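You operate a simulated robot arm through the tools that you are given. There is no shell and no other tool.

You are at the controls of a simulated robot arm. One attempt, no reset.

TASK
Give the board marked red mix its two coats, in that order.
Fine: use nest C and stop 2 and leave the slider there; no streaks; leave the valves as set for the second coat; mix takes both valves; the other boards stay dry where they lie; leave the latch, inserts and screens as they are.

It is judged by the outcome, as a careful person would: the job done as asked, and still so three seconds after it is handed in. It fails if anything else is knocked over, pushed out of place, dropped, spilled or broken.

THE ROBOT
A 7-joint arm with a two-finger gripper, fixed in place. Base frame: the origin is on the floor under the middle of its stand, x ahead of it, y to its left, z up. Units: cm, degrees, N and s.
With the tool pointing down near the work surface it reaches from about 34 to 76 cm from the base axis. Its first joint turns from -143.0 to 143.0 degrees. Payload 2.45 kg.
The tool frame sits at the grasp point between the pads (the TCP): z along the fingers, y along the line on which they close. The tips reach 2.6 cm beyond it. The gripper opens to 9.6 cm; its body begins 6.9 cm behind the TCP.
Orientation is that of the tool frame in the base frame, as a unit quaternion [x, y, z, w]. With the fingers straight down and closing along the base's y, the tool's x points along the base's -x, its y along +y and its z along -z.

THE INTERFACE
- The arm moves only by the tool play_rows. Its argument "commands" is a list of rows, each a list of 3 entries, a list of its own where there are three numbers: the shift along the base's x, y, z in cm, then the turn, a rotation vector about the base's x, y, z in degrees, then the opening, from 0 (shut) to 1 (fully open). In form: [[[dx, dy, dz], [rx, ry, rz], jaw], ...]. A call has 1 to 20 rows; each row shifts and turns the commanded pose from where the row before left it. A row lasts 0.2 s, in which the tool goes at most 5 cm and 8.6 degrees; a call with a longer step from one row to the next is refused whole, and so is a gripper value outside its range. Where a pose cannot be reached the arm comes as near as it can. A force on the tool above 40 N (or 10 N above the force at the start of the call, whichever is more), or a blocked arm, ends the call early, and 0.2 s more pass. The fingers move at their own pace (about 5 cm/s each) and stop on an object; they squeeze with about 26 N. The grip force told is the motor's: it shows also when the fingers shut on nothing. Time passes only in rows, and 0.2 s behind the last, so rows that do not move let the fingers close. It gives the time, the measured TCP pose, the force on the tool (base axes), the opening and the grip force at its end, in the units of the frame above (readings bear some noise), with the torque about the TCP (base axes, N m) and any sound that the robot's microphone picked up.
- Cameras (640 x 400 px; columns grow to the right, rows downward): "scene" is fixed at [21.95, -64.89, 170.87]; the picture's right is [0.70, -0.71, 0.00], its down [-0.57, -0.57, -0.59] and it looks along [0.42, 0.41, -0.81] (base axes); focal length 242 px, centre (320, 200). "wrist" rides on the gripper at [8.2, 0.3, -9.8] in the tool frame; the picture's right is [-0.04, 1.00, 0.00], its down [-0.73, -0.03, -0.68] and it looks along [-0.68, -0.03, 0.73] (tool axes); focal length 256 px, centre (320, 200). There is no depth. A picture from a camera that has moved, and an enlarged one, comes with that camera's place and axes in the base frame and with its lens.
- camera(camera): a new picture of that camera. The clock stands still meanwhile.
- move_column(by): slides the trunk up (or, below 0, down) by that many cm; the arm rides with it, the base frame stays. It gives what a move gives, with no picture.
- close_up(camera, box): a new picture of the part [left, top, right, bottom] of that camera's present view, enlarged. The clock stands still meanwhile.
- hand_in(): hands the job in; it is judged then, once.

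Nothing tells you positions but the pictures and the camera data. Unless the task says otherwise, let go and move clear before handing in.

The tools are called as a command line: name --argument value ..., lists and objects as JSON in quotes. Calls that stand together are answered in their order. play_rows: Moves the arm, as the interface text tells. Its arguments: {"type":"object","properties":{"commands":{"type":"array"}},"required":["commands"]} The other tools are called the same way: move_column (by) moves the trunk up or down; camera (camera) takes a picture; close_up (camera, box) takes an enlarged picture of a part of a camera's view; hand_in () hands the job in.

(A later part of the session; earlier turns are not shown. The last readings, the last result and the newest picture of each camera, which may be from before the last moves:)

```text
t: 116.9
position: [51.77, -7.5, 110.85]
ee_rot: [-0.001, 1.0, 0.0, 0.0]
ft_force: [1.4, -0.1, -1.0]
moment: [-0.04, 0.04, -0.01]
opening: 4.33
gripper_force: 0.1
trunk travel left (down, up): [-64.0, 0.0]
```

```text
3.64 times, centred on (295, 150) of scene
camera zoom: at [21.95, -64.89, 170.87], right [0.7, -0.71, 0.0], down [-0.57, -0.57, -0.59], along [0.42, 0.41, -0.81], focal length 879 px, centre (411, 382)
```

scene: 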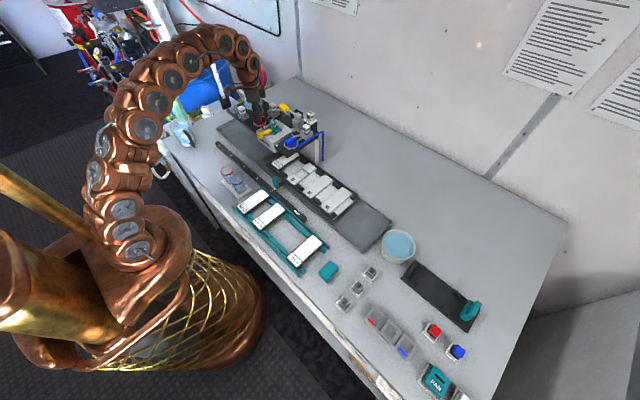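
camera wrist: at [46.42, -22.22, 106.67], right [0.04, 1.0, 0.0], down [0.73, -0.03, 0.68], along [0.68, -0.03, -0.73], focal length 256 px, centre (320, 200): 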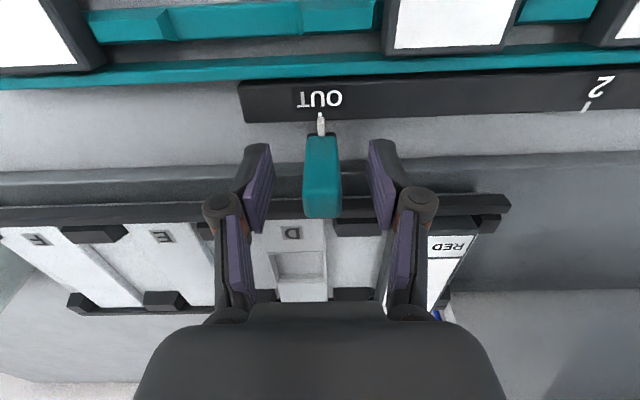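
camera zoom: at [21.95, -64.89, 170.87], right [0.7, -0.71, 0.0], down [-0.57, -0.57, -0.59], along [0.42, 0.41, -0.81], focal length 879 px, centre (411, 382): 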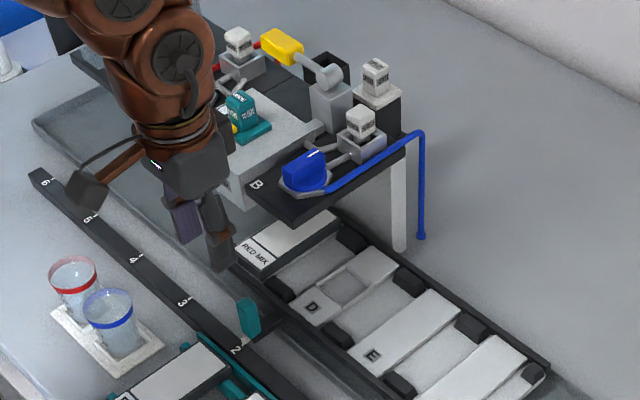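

The slider is on stop 2 and A is open. I'm going to the lever with fingers closed and the hand tilted forward.

play_rows --commands '[[[0, 2, 3], [0, 0, 0], 0.2], [[1, 3, 3], [0, 0, 0], 0], [[2, 3, 3], [0, 0, 0], 0], [[2, 3, 0.7], [0, -8, 0], 0], [[2, 3, 0], [0, -8, 0], 0], [[2, 3, 0], [0, -8, 0], 0], [[2, 0, 0], [0, -6.5, 0], 0], [[3, 0, 0], [0, 0, 0], 0], [[3, 0, 0], [0, 0, 0], 0], [[3, 0, 0], [0, 0, 0], 0], [[2.5, 0, 0], [0, 0, 0], 0], [[0, 0, 0], [0, 0, 0], 0]]'

camera --camera "wrist"

```text
t: 119.5
position: [74.11, 9.42, 120.53]
ee_rot: [0.0, 0.965, 0.0, 0.262]
ft_force: [0.0, 0.4, 0.1]
moment: [0.01, 0.0, -0.01]
opening: 0.01
gripper_force: 25.3
trunk travel left (down, up): [-64.0, 0.0]
```

```text
taken
camera wrist: at [62.04, 9.82, 124.92], right [0.04, 1.0, 0.02], down [0.29, -0.03, 0.96], along [0.96, -0.03, -0.29], focal length 256 px, centre (320, 200)
```

wrist: 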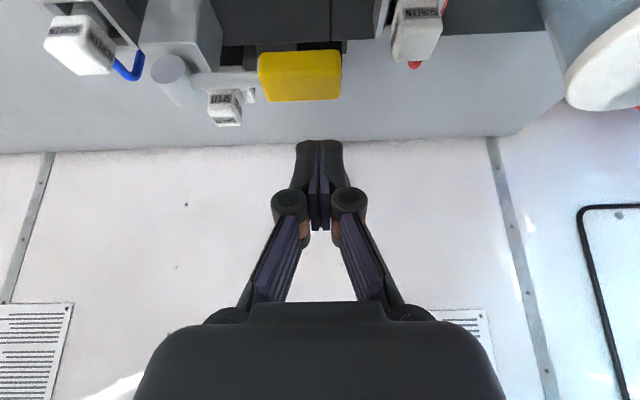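

In position above the lever. I'm pressing it firmly to its stop for the red coat and holding briefly, then observing.

play_rows --commands '[[[0.2, 0, -2.2], [0, 0, 0], 0], [[0, 0, -2.0], [0, 0, 0], 0], [[0, 0, -1.9], [0, 0, 0], 0], [[0, -0.05, -1.7], [0, 0, 0], 0], [[0, 0, -0.1], [0, 0, 0], 0], [[0, 0, 0], [0, 0, 0], 0]]'

close_up --camera "scene" --box '[245, 95, 345, 205]'

close_up --camera "scene" --box '[255, 100, 305, 140]'

camera --camera "wrist"

```text
t: 120.9
position: [74.5, 9.3, 112.69]
ee_rot: [0.0, 0.965, 0.0, 0.263]
ft_force: [-0.1, 0.2, 13.2]
moment: [-0.12, 0.01, 0.03]
opening: 0.0
gripper_force: 26.1
trunk travel left (down, up): [-64.0, 0.0]
```

```text
3.64 times, centred on (295, 150) of scene
camera zoom: at [21.95, -64.89, 170.87], right [0.7, -0.71, 0.0], down [-0.57, -0.57, -0.59], along [0.42, 0.41, -0.81], focal length 879 px, centre (411, 382)
```

zoom: 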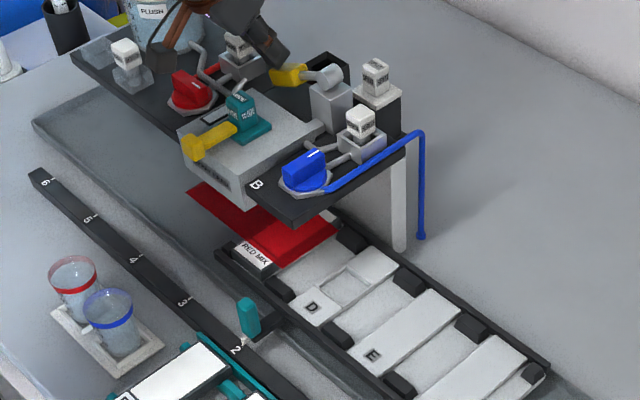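

```text
10.00 times, centred on (280, 120) of scene
camera zoom: at [21.95, -64.89, 170.87], right [0.7, -0.71, 0.0], down [-0.57, -0.57, -0.59], along [0.42, 0.41, -0.81], focal length 2418 px, centre (720, 1000)
```

zoom: 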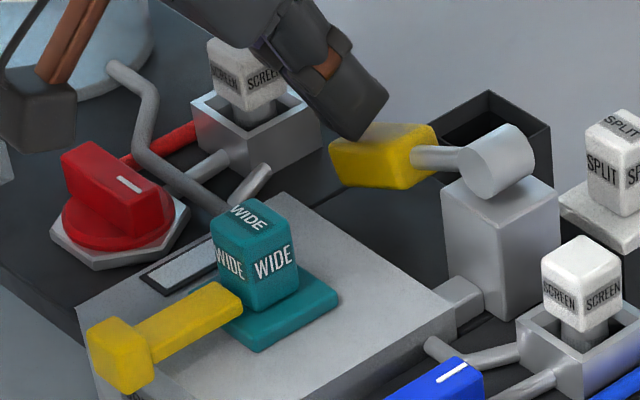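

```text
taken
camera wrist: at [62.22, 9.74, 117.09], right [0.04, 1.0, 0.02], down [0.29, -0.03, 0.96], along [0.96, -0.03, -0.29], focal length 256 px, centre (320, 200)
```

wrist: 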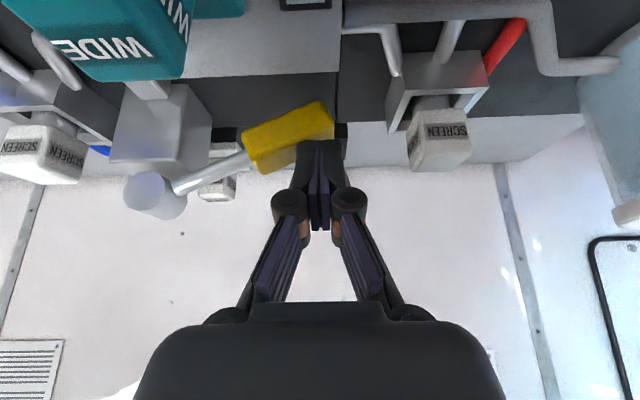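

The red spray is on and covers the board's face. I'm zooming in before deciding how long to hold.

close_up --camera "scene" --box '[275, 140, 345, 190]'

close_up --camera "scene" --box '[255, 112, 285, 132]'

```text
8.00 times, centred on (310, 165) of scene
camera zoom: at [21.95, -64.89, 170.87], right [0.7, -0.71, 0.0], down [-0.57, -0.57, -0.59], along [0.42, 0.41, -0.81], focal length 1934 px, centre (400, 480)
```

zoom: 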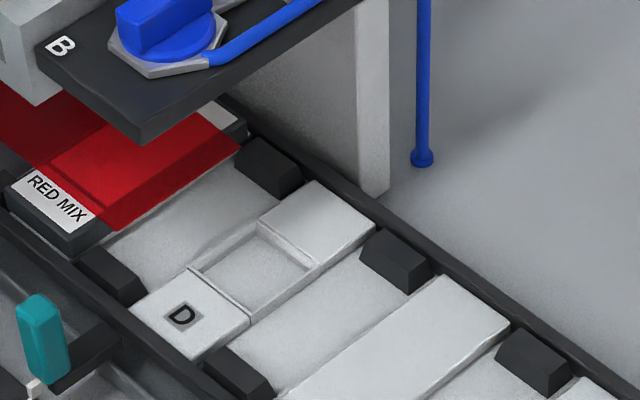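

```text
16.00 times, centred on (270, 122) of scene
camera zoom: at [21.95, -64.89, 170.87], right [0.7, -0.71, 0.0], down [-0.57, -0.57, -0.59], along [0.42, 0.41, -0.81], focal length 3869 px, centre (1120, 1448)
```

zoom: 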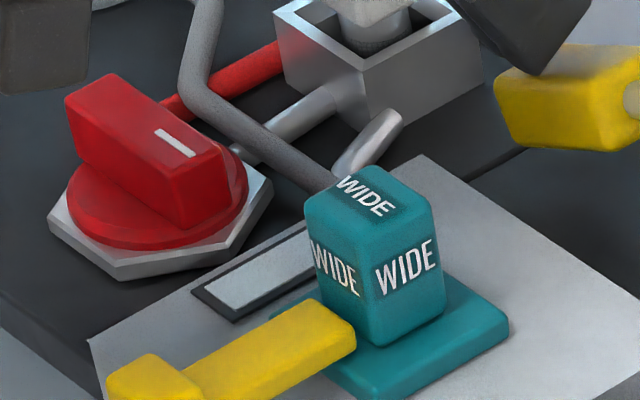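

The spray is evenly over the field. I'll hold about a second more so the coat is full, then release smoothly.

play_rows --commands '[[[0, 0, 0], [0, 0, 0], 0], [[0, 0, 0], [0, 0, 0], 0], [[0, 0, 0], [0, 0, 0], 0], [[0, 0, 0], [0, 0, 0], 0]]'

close_up --camera "scene" --box '[275, 140, 345, 190]'

close_up --camera "scene" --box '[255, 112, 285, 132]'

```text
t: 121.9
position: [74.35, 9.38, 112.73]
ee_rot: [0.0, 0.965, 0.0, 0.264]
ft_force: [0.8, 3.1, 13.0]
moment: [-0.04, -0.07, 0.02]
opening: 0.0
gripper_force: 26.1
trunk travel left (down, up): [-64.0, 0.0]
```

```text
8.00 times, centred on (310, 165) of scene
camera zoom: at [21.95, -64.89, 170.87], right [0.7, -0.71, 0.0], down [-0.57, -0.57, -0.59], along [0.42, 0.41, -0.81], focal length 1934 px, centre (400, 480)
```

zoom: 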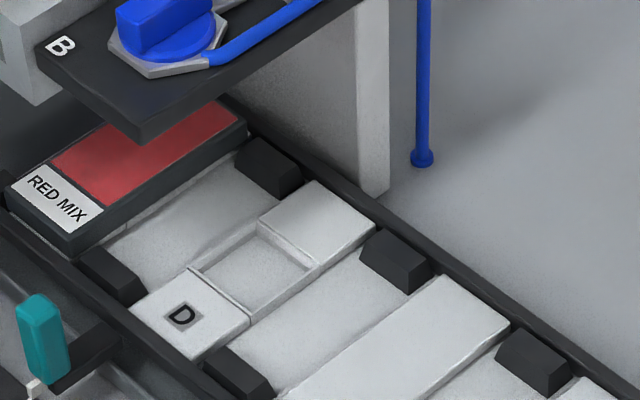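

```text
16.00 times, centred on (270, 122) of scene
camera zoom: at [21.95, -64.89, 170.87], right [0.7, -0.71, 0.0], down [-0.57, -0.57, -0.59], along [0.42, 0.41, -0.81], focal length 3869 px, centre (1120, 1448)
```

zoom: 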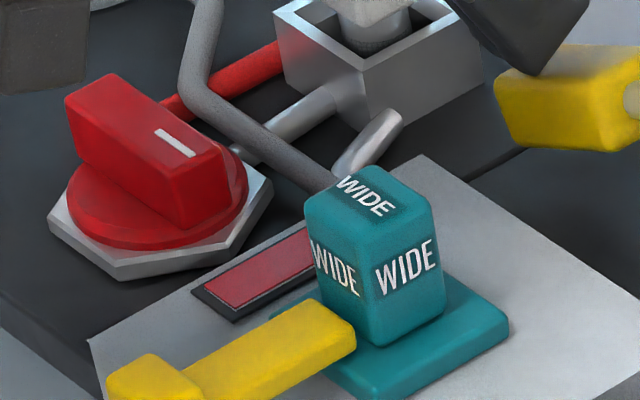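

The burst was timed: the board is evenly red and the sight glass now shows red left in the head. Spraying mix over that would streak, so the head needs flushing with the board out of the way. First I release the lever.

play_rows --commands '[[[0, 0, 1], [0, 0, 0], 0], [[0, 0, 2], [0, 0, 0], 0], [[0, 0, 3], [0, 0, 0], 0], [[0, 0, 2], [0, 0, 0], 0], [[-3, 0, 0], [0, 0, 0], 0]]'

close_up --camera "scene" --box '[245, 90, 345, 190]'

camera --camera "wrist"

```text
t: 123.1
position: [71.48, 9.41, 120.8]
ee_rot: [0.001, 0.965, -0.001, 0.263]
ft_force: [0.6, 0.0, -0.3]
moment: [-0.01, 0.02, -0.02]
opening: 0.0
gripper_force: 26.1
trunk travel left (down, up): [-64.0, 0.0]
```

```text
4.00 times, centred on (295, 140) of scene
camera zoom: at [21.95, -64.89, 170.87], right [0.7, -0.71, 0.0], down [-0.57, -0.57, -0.59], along [0.42, 0.41, -0.81], focal length 967 px, centre (420, 440)
```

zoom: 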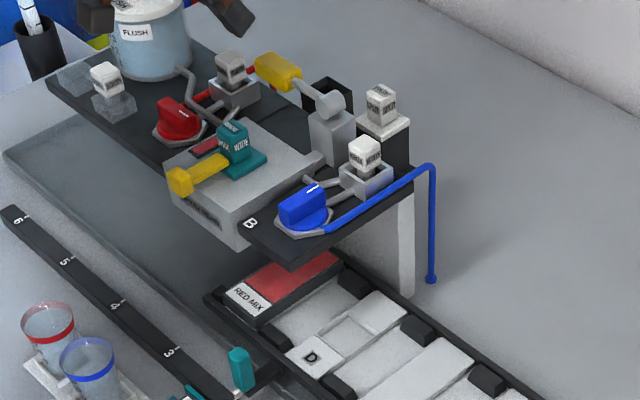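

```text
taken
camera wrist: at [59.28, 9.72, 125.08], right [0.04, 1.0, 0.02], down [0.29, -0.03, 0.96], along [0.96, -0.03, -0.29], focal length 256 px, centre (320, 200)
```

wrist: 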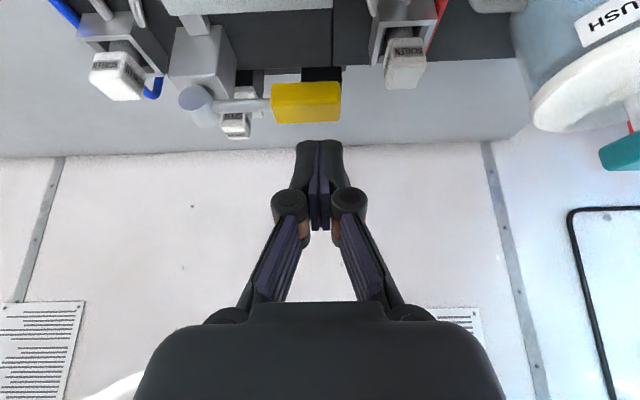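

The red coat is on and the bed is clean. I'll close valve A first so the flush doesn't push into the paint line, and then take the board out.

play_rows --commands '[[[-4, 0.5, 0], [0, 8, 0], 0.2], [[-3, 1, 0], [0, 8, 0], 0.42], [[-2, 1, 0], [0, 8, 0], 0.42], [[0, 1, 0], [0, 6.5, 0], 0.42], [[0, 0.5, 0], [0, 0, -8], 0.42], [[0, 0.5, 0], [0, 0, -8], 0.42], [[0, 0.5, 0], [0, 0, -8], 0.42], [[0, 0.5, 0], [0, 0, -8], 0.42], [[0, 0, 0], [0, 0, -8], 0.42], [[0, 0, 0], [0, 0, -8], 0.42], [[1, 0, 0], [0, 0, -8], 0.42], [[1, 0, 0], [0, 0, -8], 0.42], [[1, 0, 0], [0, 0, -8], 0.42], [[1, 0, 0], [0, 0, -8], 0.42], [[0, 0, 0], [0, 0, -8], 0.42], [[0, 0, 0], [0, 0, -2], 0.42], [[0, 0, 0], [0, 0, 0], 0.42]]'

camera --camera "wrist"

```text
t: 126.7
position: [66.41, 14.88, 120.64]
ee_rot: [0.708, 0.706, 0.001, -0.001]
ft_force: [-0.1, 0.3, 0.5]
moment: [0.02, 0.0, 0.01]
opening: 4.02
gripper_force: 0.0
trunk travel left (down, up): [-64.0, 0.0]
```

```text
taken
camera wrist: at [66.6, 23.11, 130.46], right [1.0, -0.04, 0.0], down [-0.03, -0.73, 0.68], along [-0.03, -0.68, -0.73], focal length 256 px, centre (320, 200)
```

wrist: 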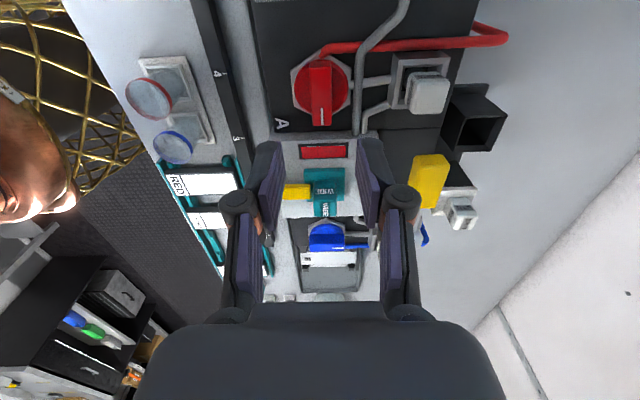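

The glass clearly shows red. I'm lowering onto A, gripping it and turning it back to closed.

play_rows --commands '[[[0.1, 0.05, -3], [0, 0, 0], 0.42], [[0, 0, -3], [0, 0, 0], 0.42], [[0, 0, -2.5], [0, 0, 0], 0.42], [[0, 0, -1.4], [0, 0, 0], 0.42], [[0, 0, 0], [0, 0, 0], 0.42], [[0, 0, 0], [0, 0, 0], 0.25], [[0, 0, 0], [0, 0, 0], 0.13], [[0, 0, 0], [0, 0, 0], 0.13], [[0, 0, 0], [0, 0, 0], 0.13]]'

close_up --camera "wrist" --box '[240, 80, 400, 240]'

```text
t: 128.7
position: [66.42, 14.89, 110.67]
ee_rot: [0.707, 0.708, 0.001, -0.001]
ft_force: [0.6, -0.5, -1.5]
moment: [0.04, -0.04, 0.08]
opening: 1.69
gripper_force: 42.8
trunk travel left (down, up): [-64.0, 0.0]
```

```text
2.50 times, centred on (320, 160) of wrist
camera zoom: at [66.71, 23.11, 120.57], right [1.0, -0.04, 0.0], down [-0.03, -0.73, 0.68], along [-0.03, -0.68, -0.73], focal length 640 px, centre (320, 300)
```

zoom: 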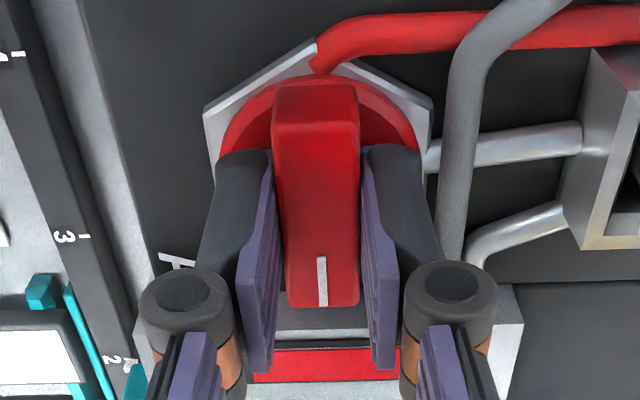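

play_rows --commands '[[[0, 0, 0], [0, 0, 6], 0.13], [[0, 0, 0], [0, 0, 6], 0.13], [[0, 0, 0], [0, 0, 6], 0.13], [[0, 0, 0], [0, 0, 6], 0.13], [[0, 0, 0], [0, 0, 6], 0.13], [[0, 0, 0], [0, 0, 6], 0.13], [[0, 0, 0], [0, 0, 6], 0.13], [[0, 0, 0], [0, 0, 6], 0.13], [[0, 0, 0], [0, 0, 6], 0.13], [[0, 0, 0], [0, 0, 6], 0.13], [[0, 0, 0], [0, 0, 6], 0.13], [[0, 0, 0], [0, 0, 6], 0.13], [[0, 0, 0], [0, 0, 6], 0.13], [[0, 0, 0], [0, 0, 6], 0.13], [[0, 0, 0], [0, 0, 6], 0.13], [[0, 0, 0], [0, 0, 2], 0.13], [[0, 0, 0], [0, 0, 0], 0.13]]'

play_rows --commands '[[[0, 0, 0], [0, 0, -2], 0.13], [[0, 0, 0], [0, 0, 0], 0.35], [[0, 0, 0], [0, 0, 0], 0.42], [[0, 0, 2], [0, 0, 0], 0.42], [[0, 0, 4], [0, 0, 0], 0.42], [[0, 0, 4], [0, 0, 0], 0.42]]'

camera --camera "wrist"

```text
t: 132.3
position: [66.43, 15.0, 110.71]
ee_rot: [-0.018, 1.0, 0.0, -0.001]
ft_force: [8.9, 4.4, 7.6]
moment: [0.14, -0.2, -1.21]
opening: 1.73
gripper_force: 42.9
trunk travel left (down, up): [-64.0, 0.0]
```

```text
t: 133.7
position: [66.52, 15.02, 120.7]
ee_rot: [0.001, 1.0, -0.001, 0.0]
ft_force: [1.1, 0.0, -0.2]
moment: [-0.02, 0.01, -0.03]
opening: 4.02
gripper_force: 0.0
trunk travel left (down, up): [-64.0, 0.0]
```

```text
taken
camera wrist: at [58.25, 15.32, 130.53], right [0.04, 1.0, 0.0], down [0.73, -0.03, 0.68], along [0.68, -0.03, -0.73], focal length 256 px, centre (320, 200)
```

wrist: 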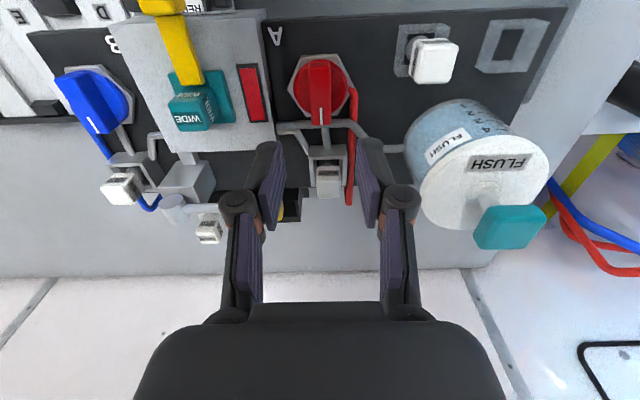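

A is closed. Now I'll move the board out: to the slider handle at tick 2.

play_rows --commands '[[[-3, -2, 0], [0, 0, 0], 0.55], [[-3, -3, 0], [0, 0, 0], 0.55], [[-3, -3, 0], [0, 0, 0], 0.55], [[-2, -4, 0], [0, 0, 0], 0.55], [[-0.8, -4, 0], [0, 0, 0], 0.55], [[0, -4, 0], [0, 0, 0], 0.55], [[0, -2.5, -4], [0, 0, 0], 0.55], [[0, 0, -4], [0, 0, 0], 0.55], [[0, 0, -4], [0, 0, 0], 0.55], [[0, 0, 0], [0, 0, 0], 0.55]]'

camera --camera "wrist"

```text
t: 135.9
position: [54.62, -7.36, 108.76]
ee_rot: [0.001, 1.0, 0.0, 0.0]
ft_force: [0.7, 0.4, -0.4]
moment: [-0.01, 0.0, -0.01]
opening: 5.28
gripper_force: 0.1
trunk travel left (down, up): [-64.0, 0.0]
```

```text
taken
camera wrist: at [46.34, -7.0, 118.63], right [0.04, 1.0, 0.0], down [0.73, -0.03, 0.68], along [0.68, -0.03, -0.73], focal length 256 px, centre (320, 200)
```

wrist: 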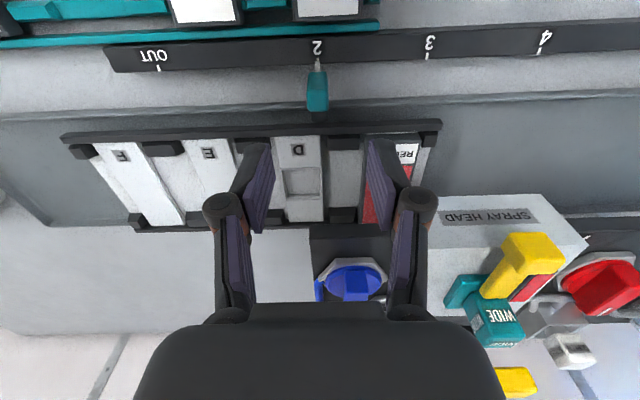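

play_rows --commands '[[[0.1, -0.12, -4], [0, 0, 0], 0.55], [[0, 0, -4], [0, 0, 0], 0.55], [[0, 0, -3], [0, 0, 0], 0.55], [[0, 0, -0.8], [0, 0, 0], 0.55], [[0, 0, 0], [0, 0, 0], 0.55], [[0, 0, 0], [0, 0, 0], 0.3], [[0, 0, 0], [0, 0, 0], 0.13], [[0, 0, 0], [0, 0, 0], 0.13], [[0, 0, 0], [0, 0, 0], 0.13], [[0, -0.5, 0], [0, 0, 0], 0.13], [[0, -1, 0], [0, 0, 0], 0.13], [[0, -1, 0], [0, 0, 0], 0.13], [[0, -1, 0], [0, 0, 0], 0.13], [[0, -1, 0], [0, 0, 0], 0.13], [[0, -1, 0], [0, 0, 0], 0.13], [[0, 0, 0], [0, 0, 0], 0.13]]'

camera --camera "wrist"

```text
t: 139.3
position: [54.72, -13.38, 96.93]
ee_rot: [-0.001, 1.0, 0.0, -0.002]
ft_force: [-16.9, -1.5, -7.0]
moment: [-0.12, 0.53, -0.03]
opening: 1.78
gripper_force: 43.3
trunk travel left (down, up): [-64.0, 0.0]
```

```text
taken
camera wrist: at [46.44, -12.87, 106.84], right [0.04, 1.0, 0.0], down [0.74, -0.03, 0.68], along [0.68, -0.03, -0.74], focal length 256 px, centre (320, 200)
```

wrist: 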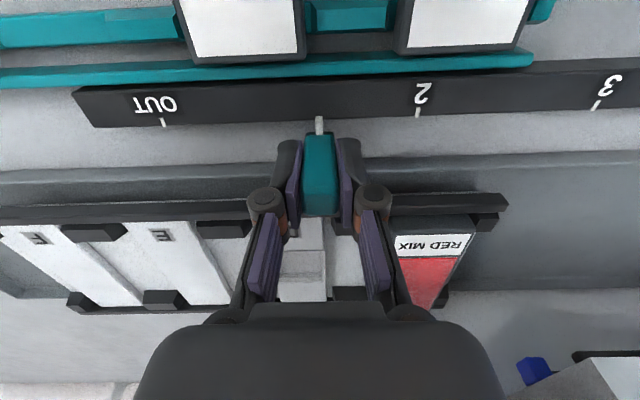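

The board, now red, rides along with the slider. I'm continuing to OUT.

play_rows --commands '[[[-0.08, -1, 0], [0, 0, 0], 0.13], [[0, -1, 0], [0, 0, 0], 0.13], [[0, -1, 0], [0, 0, 0], 0.13], [[0, -1, 0], [0, 0, 0], 0.13], [[0, -1, 0], [0, 0, 0], 0.13], [[0, -1, 0], [0, 0, 0], 0.13], [[0, -1, 0], [0, 0, 0], 0.13], [[0, -1, 0], [0, 0, 0], 0.13], [[0, -1, 0], [0, 0, 0], 0.13], [[0, -0.1, 0], [0, 0, 0], 0.13], [[0, 0, 0], [0, 0, 0], 0.13]]'

close_up --camera "wrist" --box '[240, 70, 400, 170]'

```text
t: 141.7
position: [54.72, -22.31, 96.91]
ee_rot: [0.0, 1.0, 0.0, 0.0]
ft_force: [-6.4, -0.8, 0.3]
moment: [-0.03, -0.05, 0.1]
opening: 1.78
gripper_force: 43.3
trunk travel left (down, up): [-64.0, 0.0]
```

```text
4.00 times, centred on (320, 120) of wrist
camera zoom: at [46.4, -21.96, 106.81], right [0.04, 1.0, 0.0], down [0.73, -0.03, 0.68], along [0.68, -0.03, -0.73], focal length 1024 px, centre (320, 520)
```

zoom: 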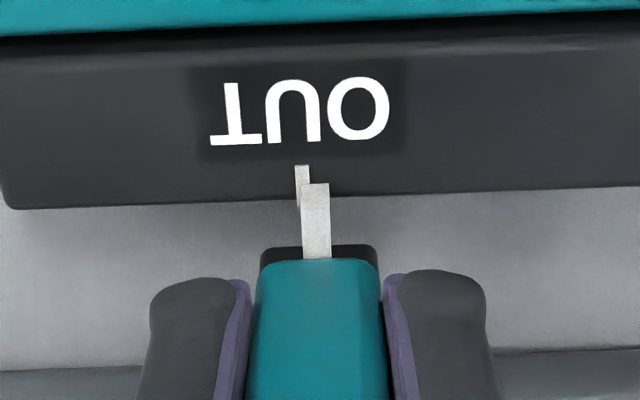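

I'll nudge it onto the OUT tick, release and lift clear. Then I'll examine the FLUSH plunger.

play_rows --commands '[[[0, -0.18, 0], [0, 0, 0], 0.13], [[0, 0, 0], [0, 0, 0], 0.13], [[0, 0, 0], [0, 0, 0], 0.35], [[0, 0, 0], [0, 0, 0], 0.5], [[0, 0, 2], [0, 0, 0], 0.5], [[0, 0, 4], [0, 0, 0], 0.5], [[-1, 1, 4], [0, 0, 0], 0.5], [[0, 2, 4], [0, 0, 0], 0.3], [[0, 2, 4], [0, 0, 0], 0]]'

close_up --camera "scene" --box '[215, 55, 315, 135]'

close_up --camera "scene" --box '[230, 65, 275, 110]'

close_up --camera "scene" --box '[275, 130, 375, 220]'

```text
t: 143.7
position: [53.49, -17.68, 114.9]
ee_rot: [0.001, 1.0, 0.001, 0.0]
ft_force: [0.7, 0.4, 0.6]
moment: [0.03, 0.03, -0.03]
opening: 0.02
gripper_force: 4.6
trunk travel left (down, up): [-64.0, 0.0]
```

```text
5.00 times, centred on (265, 95) of scene
camera zoom: at [21.95, -64.89, 170.87], right [0.7, -0.71, 0.0], down [-0.57, -0.57, -0.59], along [0.42, 0.41, -0.81], focal length 1209 px, centre (595, 725)
```

zoom: 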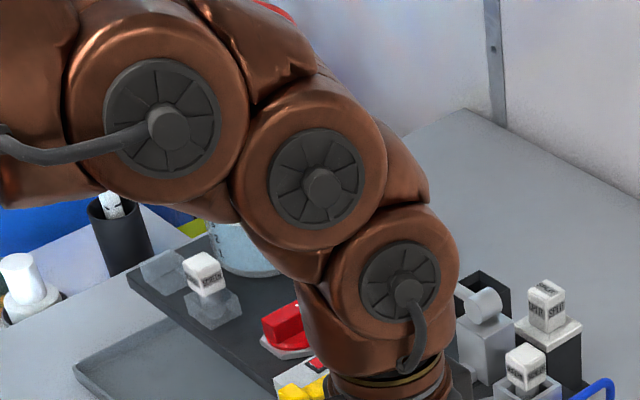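

```text
8.89 times, centred on (252, 88) of scene
camera zoom: at [21.95, -64.89, 170.87], right [0.7, -0.71, 0.0], down [-0.57, -0.57, -0.59], along [0.42, 0.41, -0.81], focal length 2149 px, centre (920, 1200)
```

zoom: 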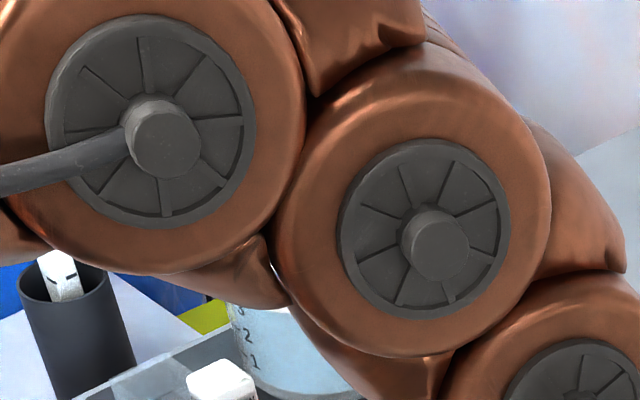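

```text
4.44 times, centred on (325, 175) of scene
camera zoom: at [21.95, -64.89, 170.87], right [0.7, -0.71, 0.0], down [-0.57, -0.57, -0.59], along [0.42, 0.41, -0.81], focal length 1075 px, centre (298, 311)
```

zoom: 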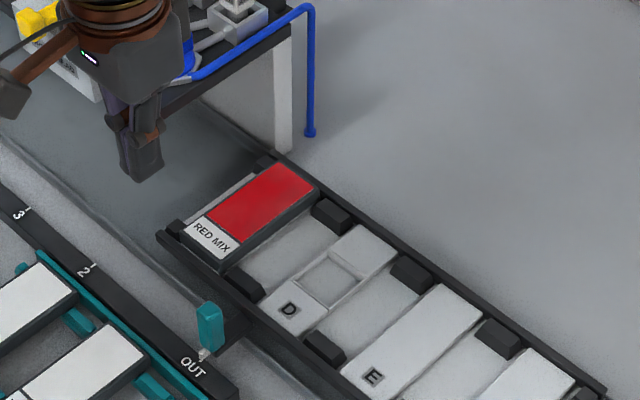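

The board has a clean, even red coat and sits at OUT. Next is the FLUSH plunger near (72.3, 27.7, 118.7). I'll raise, swing over, yaw 21° and tilt forward for reach.

play_rows --commands '[[[0, 2, 4], [0, 0, 0], 0], [[0, 2, 4], [0, 0, 0], 0], [[0, 4, 1], [0, 0, 0], 0], [[0, 4, 0], [0, 0, 0], 0], [[0, 4, 0], [0, 0, 0], 0], [[0, 4, 0], [0, 0, 0], 0], [[0, 4, 0], [0, 0, 7], 0], [[0, 4, 0], [0, 0, 7], 0], [[0, 4, 0], [0, 0, 7], 0], [[0, 4, 0], [2.87, -7.47, 0], 0], [[0, 4, 0], [2.87, -7.47, 0], 0], [[0, 0, 0], [2.87, -7.47, 0], 0], [[0, 0, 0], [2.87, -7.47, 0], 0], [[0, 0, 0], [2.87, -7.47, 0], 0], [[0, 0, 0], [0, 0, 0], 0]]'

camera --camera "wrist"

camera --camera "scene"

```text
t: 146.9
position: [53.81, 22.52, 123.87]
ee_rot: [-0.172, 0.924, 0.063, 0.336]
ft_force: [-0.7, 0.4, -0.2]
moment: [0.01, -0.04, -0.01]
opening: 0.0
gripper_force: 25.9
trunk travel left (down, up): [-64.0, 0.0]
```

```text
taken
camera wrist: at [41.79, 18.41, 126.27], right [-0.33, 0.94, 0.03], down [0.13, 0.02, 0.99], along [0.94, 0.33, -0.13], focal length 256 px, centre (320, 200)
```

wrist: 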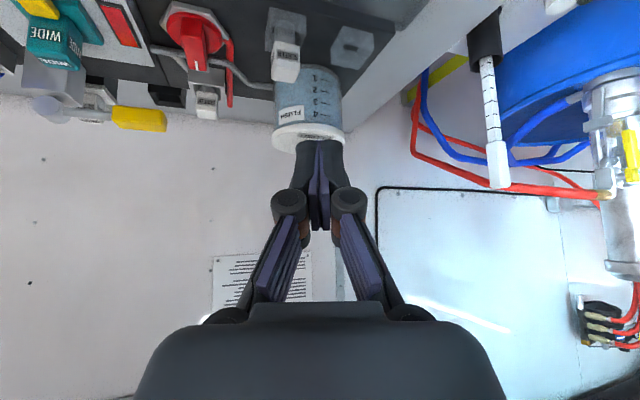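

```text
taken
```

scene: 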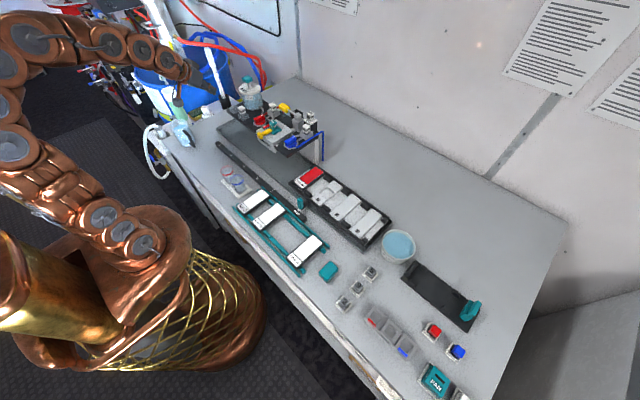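

close_up --camera "scene" --box '[225, 60, 285, 110]'

close_up --camera "wrist" --box '[240, 60, 380, 200]'

```text
8.00 times, centred on (255, 85) of scene
camera zoom: at [21.95, -64.89, 170.87], right [0.7, -0.71, 0.0], down [-0.57, -0.57, -0.59], along [0.42, 0.41, -0.81], focal length 1934 px, centre (840, 1120)
```

zoom: 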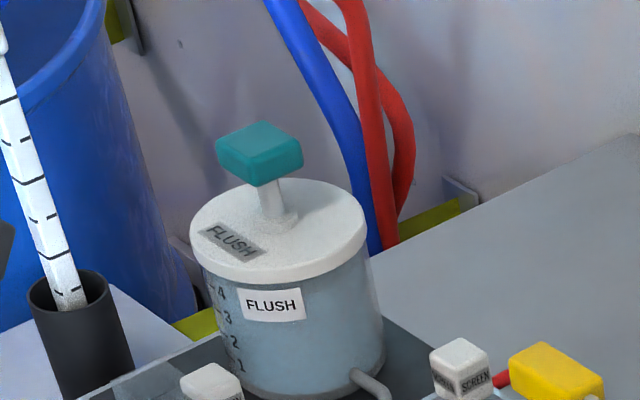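

```text
2.86 times, centred on (310, 130) of wrist
camera zoom: at [41.79, 18.41, 126.27], right [-0.33, 0.94, 0.03], down [0.13, 0.02, 0.99], along [0.94, 0.33, -0.13], focal length 731 px, centre (349, 400)
```

zoom: 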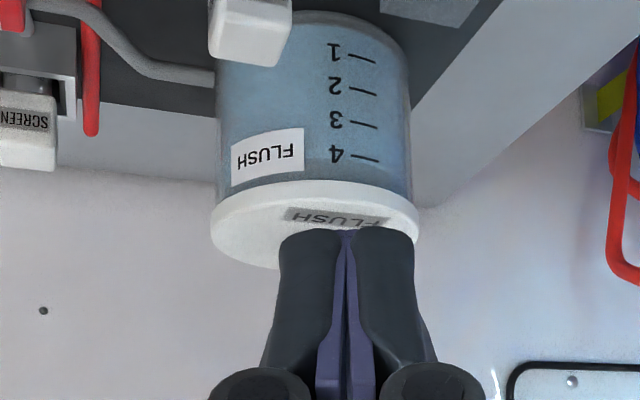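

The plunger's T-handle is centred near (72.7, 28.1), top z≈119.3, and the bottle is full. I'm moving over it.

play_rows --commands '[[[3, 0.85, 0], [0, 0, 0], 0], [[3, 0.85, 0], [0, 0, 0], 0], [[3, 0.85, 0], [0, 0, 0], 0], [[3, 0.85, 0], [0, 0, 0], 0], [[3, 0.85, 0], [0, 0, 0], 0], [[2.2, 0.6, 0], [0, 0, 0], 0], [[0, 0, 0], [0, 0, 0], 0]]'

camera --camera "wrist"

close_up --camera "scene" --box '[215, 55, 285, 105]'

```text
t: 148.5
position: [71.0, 27.38, 123.89]
ee_rot: [-0.17, 0.924, 0.062, 0.336]
ft_force: [0.5, 0.1, -0.4]
moment: [0.02, 0.0, 0.02]
opening: 0.0
gripper_force: 26.4
trunk travel left (down, up): [-64.0, 0.0]
```

```text
taken
camera wrist: at [59.04, 23.15, 126.16], right [-0.33, 0.94, 0.03], down [0.13, 0.02, 0.99], along [0.94, 0.33, -0.13], focal length 256 px, centre (320, 200)
```

wrist: 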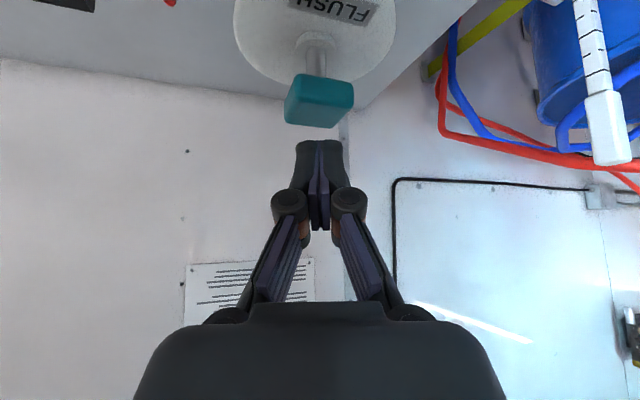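

```text
8.00 times, centred on (250, 80) of scene
camera zoom: at [21.95, -64.89, 170.87], right [0.7, -0.71, 0.0], down [-0.57, -0.57, -0.59], along [0.42, 0.41, -0.81], focal length 1934 px, centre (880, 1160)
```

zoom: 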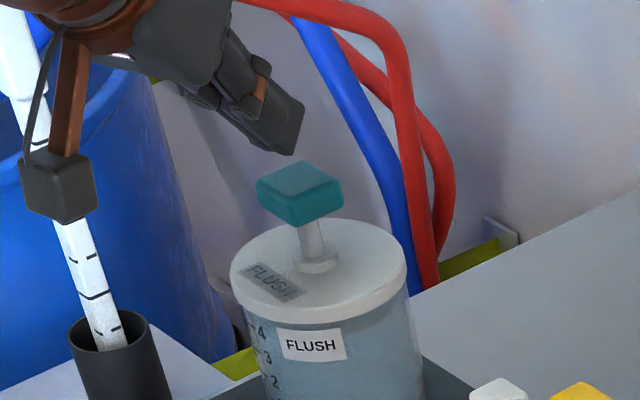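

The fingertips are directly above the plunger. I'm lowering to contact and pressing.

play_rows --commands '[[[0, 0, -1.2], [0, 0, 0], 0], [[0, 0, -0.8], [0, 0, 0], 0], [[0, 0, -0.5], [0, 0, 0], 0], [[0, 0, -0.4], [0, 0, 0], 0], [[0, 0, 0], [0, 0, 0], 0]]'

camera --camera "wrist"

close_up --camera "scene" --box '[215, 55, 285, 105]'

```text
t: 149.7
position: [70.92, 27.41, 120.94]
ee_rot: [-0.17, 0.924, 0.062, 0.336]
ft_force: [-0.1, 0.6, 3.7]
moment: [0.04, -0.03, 0.0]
opening: 0.59
gripper_force: 28.7
trunk travel left (down, up): [-64.0, 0.0]
```

```text
taken
camera wrist: at [58.97, 23.17, 123.38], right [-0.33, 0.94, 0.03], down [0.13, 0.02, 0.99], along [0.94, 0.33, -0.13], focal length 256 px, centre (320, 200)
```

wrist: 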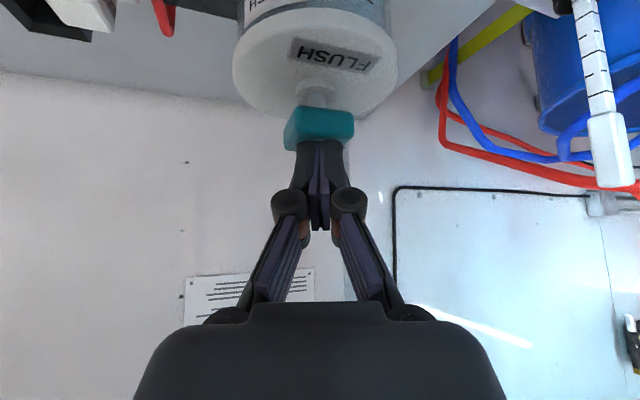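

```text
8.00 times, centred on (250, 80) of scene
camera zoom: at [21.95, -64.89, 170.87], right [0.7, -0.71, 0.0], down [-0.57, -0.57, -0.59], along [0.42, 0.41, -0.81], focal length 1934 px, centre (880, 1160)
```

zoom: 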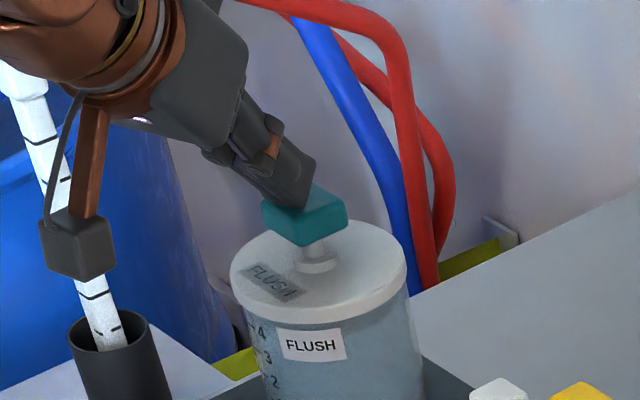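

Contact made, and the plunger yields at about 4 N. I'm pressing down through its stroke.

play_rows --commands '[[[0, 0, -0.6], [0, 0, 0], 0], [[0, 0, -0.6], [0, 0, 0], 0], [[0, 0, -0.5], [0, 0, 0], 0], [[0, 0, 0], [0, 0, 0], 0]]'

close_up --camera "scene" --box '[215, 55, 285, 105]'

close_up --camera "scene" --box '[245, 100, 325, 170]'

```text
t: 150.7
position: [70.95, 27.41, 119.69]
ee_rot: [-0.17, 0.923, 0.063, 0.339]
ft_force: [1.6, -0.1, 31.1]
moment: [0.07, -0.27, -0.04]
opening: 0.59
gripper_force: 28.6
trunk travel left (down, up): [-64.0, 0.0]
heard: click
```

```text
8.00 times, centred on (250, 80) of scene
camera zoom: at [21.95, -64.89, 170.87], right [0.7, -0.71, 0.0], down [-0.57, -0.57, -0.59], along [0.42, 0.41, -0.81], focal length 1934 px, centre (880, 1160)
```

zoom: 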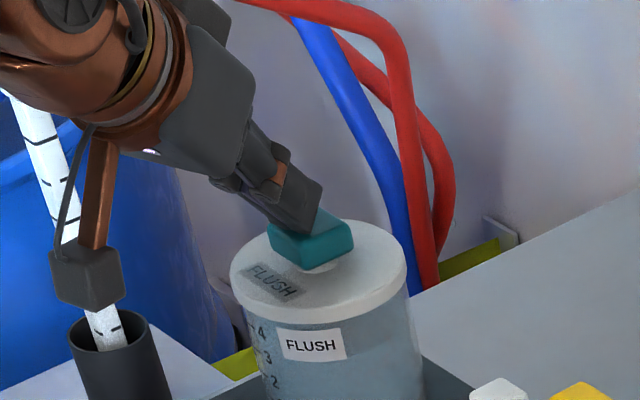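

```text
5.71 times, centred on (285, 135) of scene
camera zoom: at [21.95, -64.89, 170.87], right [0.7, -0.71, 0.0], down [-0.57, -0.57, -0.59], along [0.42, 0.41, -0.81], focal length 1382 px, centre (520, 571)
```

zoom: 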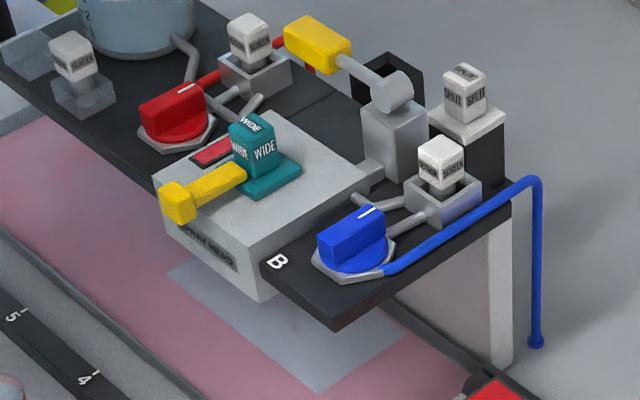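

A click: the flush is running, with a clear sheet under the head onto the empty bed and the board well clear. I'm easing the pressure and waiting for it to finish.

play_rows --commands '[[[0, 0, 0.2], [0, 0, 0], 0], [[0, 0, 0], [0, 0, 0], 0], [[0, 0, 0], [0, 0, 0], 0], [[0, 0, 0], [0, 0, 0], 0]]'

close_up --camera "scene" --box '[245, 100, 325, 170]'

camera --camera "scene"

```text
t: 151.7
position: [70.98, 27.37, 119.64]
ee_rot: [-0.171, 0.923, 0.063, 0.338]
ft_force: [11.9, 6.1, 35.8]
moment: [0.21, -0.55, 0.01]
opening: 0.59
gripper_force: 29.0
trunk travel left (down, up): [-64.0, 0.0]
```

```text
5.71 times, centred on (285, 135) of scene
camera zoom: at [21.95, -64.89, 170.87], right [0.7, -0.71, 0.0], down [-0.57, -0.57, -0.59], along [0.42, 0.41, -0.81], focal length 1382 px, centre (520, 571)
```

zoom: 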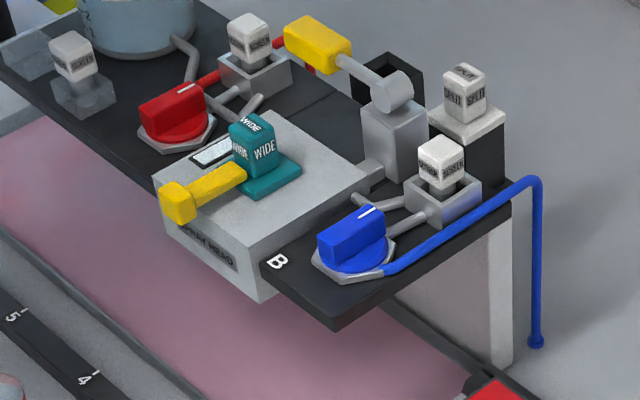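

```text
taken
```

scene: 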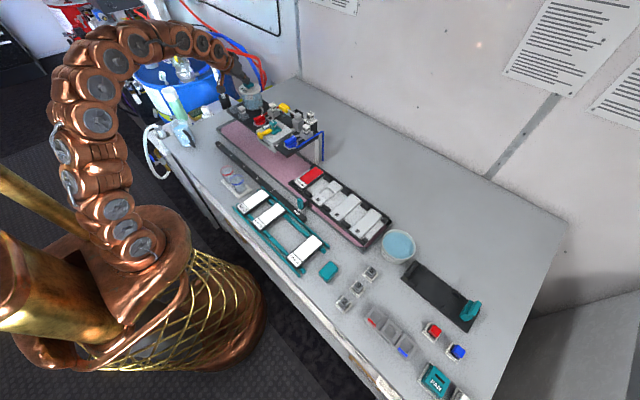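

The sight glass is clear again, and the catch pan took the pink rinse. I'm lifting off the plunger.

play_rows --commands '[[[0, 0, 1], [0, 0, 0], 0], [[0, 0, 1.5], [0, 0, 0], 0], [[0, 0, 2], [0, 0, 0], 0], [[-2, -0.6, 1], [0, 0, 0], 0], [[-3, -0.8, 0], [0, 0, 0], 0]]'

close_up --camera "scene" --box '[215, 55, 335, 175]'

close_up --camera "scene" --box '[275, 130, 395, 250]'

```text
t: 152.9
position: [65.93, 25.96, 124.97]
ee_rot: [-0.17, 0.925, 0.062, 0.335]
ft_force: [0.0, 0.6, -0.7]
moment: [0.01, 0.01, 0.01]
opening: 0.0
gripper_force: 28.8
trunk travel left (down, up): [-64.0, 0.0]
```

```text
3.33 times, centred on (275, 115) of scene
camera zoom: at [21.95, -64.89, 170.87], right [0.7, -0.71, 0.0], down [-0.57, -0.57, -0.59], along [0.42, 0.41, -0.81], focal length 806 px, centre (470, 483)
```

zoom: 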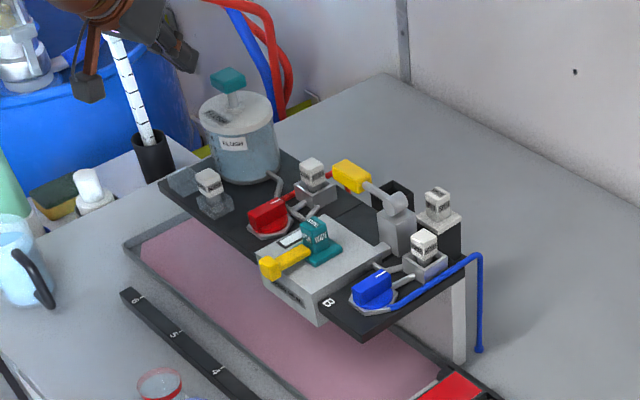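

```text
3.33 times, centred on (335, 190) of scene
camera zoom: at [21.95, -64.89, 170.87], right [0.7, -0.71, 0.0], down [-0.57, -0.57, -0.59], along [0.42, 0.41, -0.81], focal length 806 px, centre (270, 233)
```

zoom: 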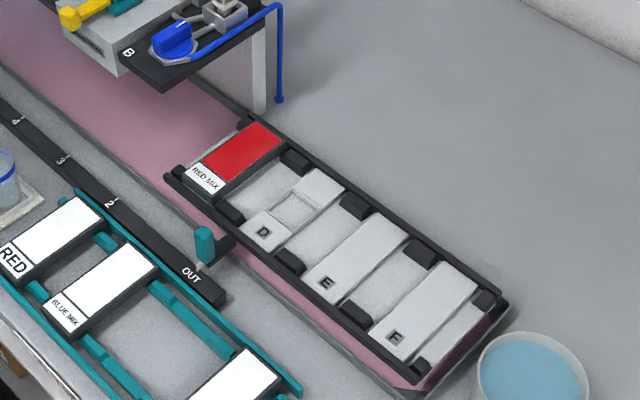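

The plunger is back up, the board is untouched and the glass is clear. Now I'll open both valves for the mix: levelling the hand and returning over valve A.

play_rows --commands '[[[-3, -1, 0], [0, 0, 0], 0], [[-3, -2, 0], [-2.87, 7.47, 0], 0.2], [[-2, -2, -1], [-2.87, 7.47, 0], 0.42], [[-1, -2, -1], [-2.87, 7.47, 0], 0.42], [[0, -2, -1], [-2.87, 7.47, 0], 0.42], [[0, -2, -1], [-2.87, 7.47, 0], 0.42], [[1, 0, 0], [0, 0, -7], 0.42], [[2, 0, 0], [0, 0, -7], 0.42], [[2, 0, 0], [0, 0, -7], 0.42], [[2.5, 0, 0], [0, 0, 0], 0.42], [[2, 0, 0], [0, 0, 0], 0.42], [[0, 0, 0], [0, 0, 0], 0.42]]'

camera --camera "wrist"

```text
t: 155.5
position: [66.51, 15.0, 120.75]
ee_rot: [0.001, 1.0, -0.001, -0.001]
ft_force: [0.5, 0.2, -0.7]
moment: [-0.03, 0.0, -0.01]
opening: 4.04
gripper_force: 0.0
trunk travel left (down, up): [-64.0, 0.0]
```

```text
taken
camera wrist: at [58.22, 15.35, 130.62], right [0.04, 1.0, 0.0], down [0.73, -0.03, 0.68], along [0.68, -0.03, -0.73], focal length 256 px, centre (320, 200)
```

wrist: 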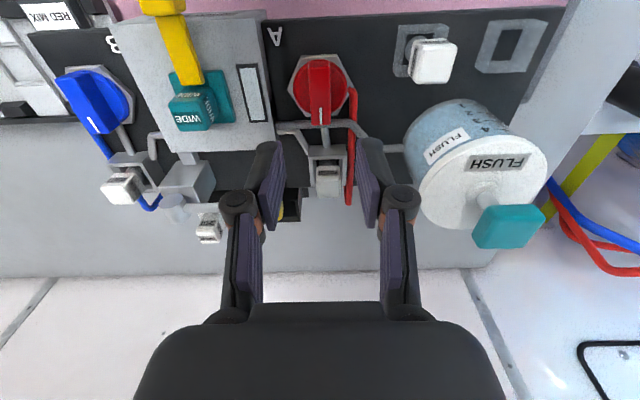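

Directly over A with the glass clear. I'm lowering, gripping and turning A open.

play_rows --commands '[[[-0.1, 0, -3], [0, 0, 0], 0.42], [[0, 0, -3], [0, 0, 0], 0.42], [[0, 0, -2.6], [0, 0, 0], 0.42], [[0, 0, -1.4], [0, 0, 0], 0.42], [[0, 0, 0], [0, 0, 0], 0.42], [[0, 0, 0], [0, 0, 0], 0.25], [[0, 0, 0], [0, 0, 0], 0.13], [[0, 0, 0], [0, 0, 0], 0.13], [[0, 0, 0], [0, 0, 0], 0.13]]'

play_rows --commands '[[[0, 0, 0], [0, 0, -6], 0.13], [[0, 0, 0], [0, 0, -6], 0.13], [[0, 0, 0], [0, 0, -6], 0.13], [[0, 0, 0], [0, 0, -6], 0.13], [[0, 0, 0], [0, 0, -6], 0.13], [[0, 0, 0], [0, 0, -6], 0.13], [[0, 0, 0], [0, 0, -6], 0.13], [[0, 0, 0], [0, 0, -6], 0.13], [[0, 0, 0], [0, 0, -6], 0.13], [[0, 0, 0], [0, 0, -6], 0.13], [[0, 0, 0], [0, 0, -6], 0.13], [[0, 0, 0], [0, 0, -6], 0.13], [[0, 0, 0], [0, 0, -6], 0.13], [[0, 0, 0], [0, 0, -6], 0.13], [[0, 0, 0], [0, 0, -6], 0.13], [[0, 0, 0], [0, 0, -3], 0.13], [[0, 0, 0], [0, 0, 0], 0.13]]'

close_up --camera "wrist" --box '[240, 80, 400, 240]'

```text
t: 157.5
position: [66.36, 14.98, 110.85]
ee_rot: [0.0, 1.0, 0.0, -0.001]
ft_force: [0.4, 7.0, -2.5]
moment: [0.26, -0.47, 0.0]
opening: 1.71
gripper_force: 42.0
trunk travel left (down, up): [-64.0, 0.0]
```

```text
t: 161.1
position: [66.53, 15.08, 110.8]
ee_rot: [0.726, 0.688, -0.001, 0.0]
ft_force: [11.2, 15.3, -21.8]
moment: [-0.46, -0.3, 1.17]
opening: 1.79
gripper_force: 43.4
trunk travel left (down, up): [-64.0, 0.0]
```

```text
2.50 times, centred on (320, 160) of wrist
camera zoom: at [67.15, 23.27, 120.73], right [1.0, -0.09, 0.0], down [-0.07, -0.73, 0.68], along [-0.06, -0.68, -0.73], focal length 640 px, centre (320, 300)
```

zoom: 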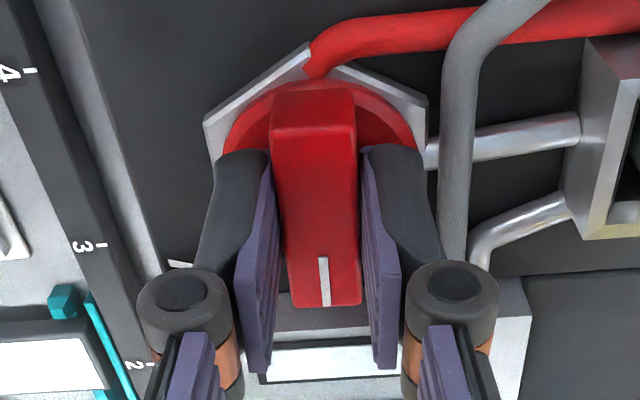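

A is open at its stop. I'm releasing, lifting, rotating back and moving over B.

play_rows --commands '[[[0, 0, -0.1], [0, 0, 3], 0.13], [[0, 0, 0], [0, 0, 0], 0.35], [[0, 0, 0], [0, 0, 0], 0.42], [[0, 0, 2], [0, 0, 0], 0.42], [[0, 0, 4], [0, 0, 0], 0.42], [[0, 0, 4], [0, 0, 8], 0.42], [[0, -1.8, 0], [0, 0, 8], 0.42], [[0, -1.8, 0], [0, 0, 8], 0.42], [[0, -1.8, 0], [0, 0, 8], 0.42], [[0, -1.8, 0], [0, 0, 8], 0.42], [[0, -1.8, 0], [0, 0, 8], 0.42], [[0, -1.8, 0], [0, 0, 8], 0.42], [[0, -1.8, 0], [0, 0, 8], 0.42], [[0, -1.8, 0], [0, 0, 8], 0.42], [[0, -1.8, 0], [0, 0, 8], 0.42], [[0, -1.8, 0], [0, 0, 8], 0.42], [[0, -2, 0], [0, 0, 2], 0.42], [[0, 0, 0], [0, 0, 0], 0.42]]'

camera --camera "wrist"

```text
t: 164.9
position: [66.37, -4.99, 120.96]
ee_rot: [0.0, 1.0, 0.0, -0.001]
ft_force: [0.4, -0.6, -0.3]
moment: [0.02, 0.0, 0.0]
opening: 4.0
gripper_force: 0.1
trunk travel left (down, up): [-64.0, 0.0]
```

```text
taken
camera wrist: at [58.09, -4.71, 130.82], right [0.04, 1.0, 0.0], down [0.73, -0.03, 0.68], along [0.68, -0.03, -0.74], focal length 256 px, centre (320, 200)
```

wrist: 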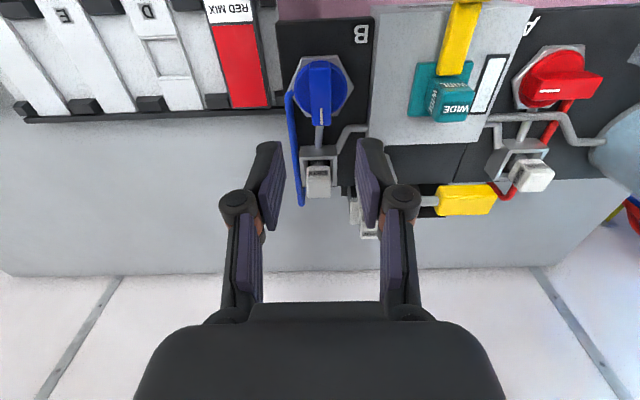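

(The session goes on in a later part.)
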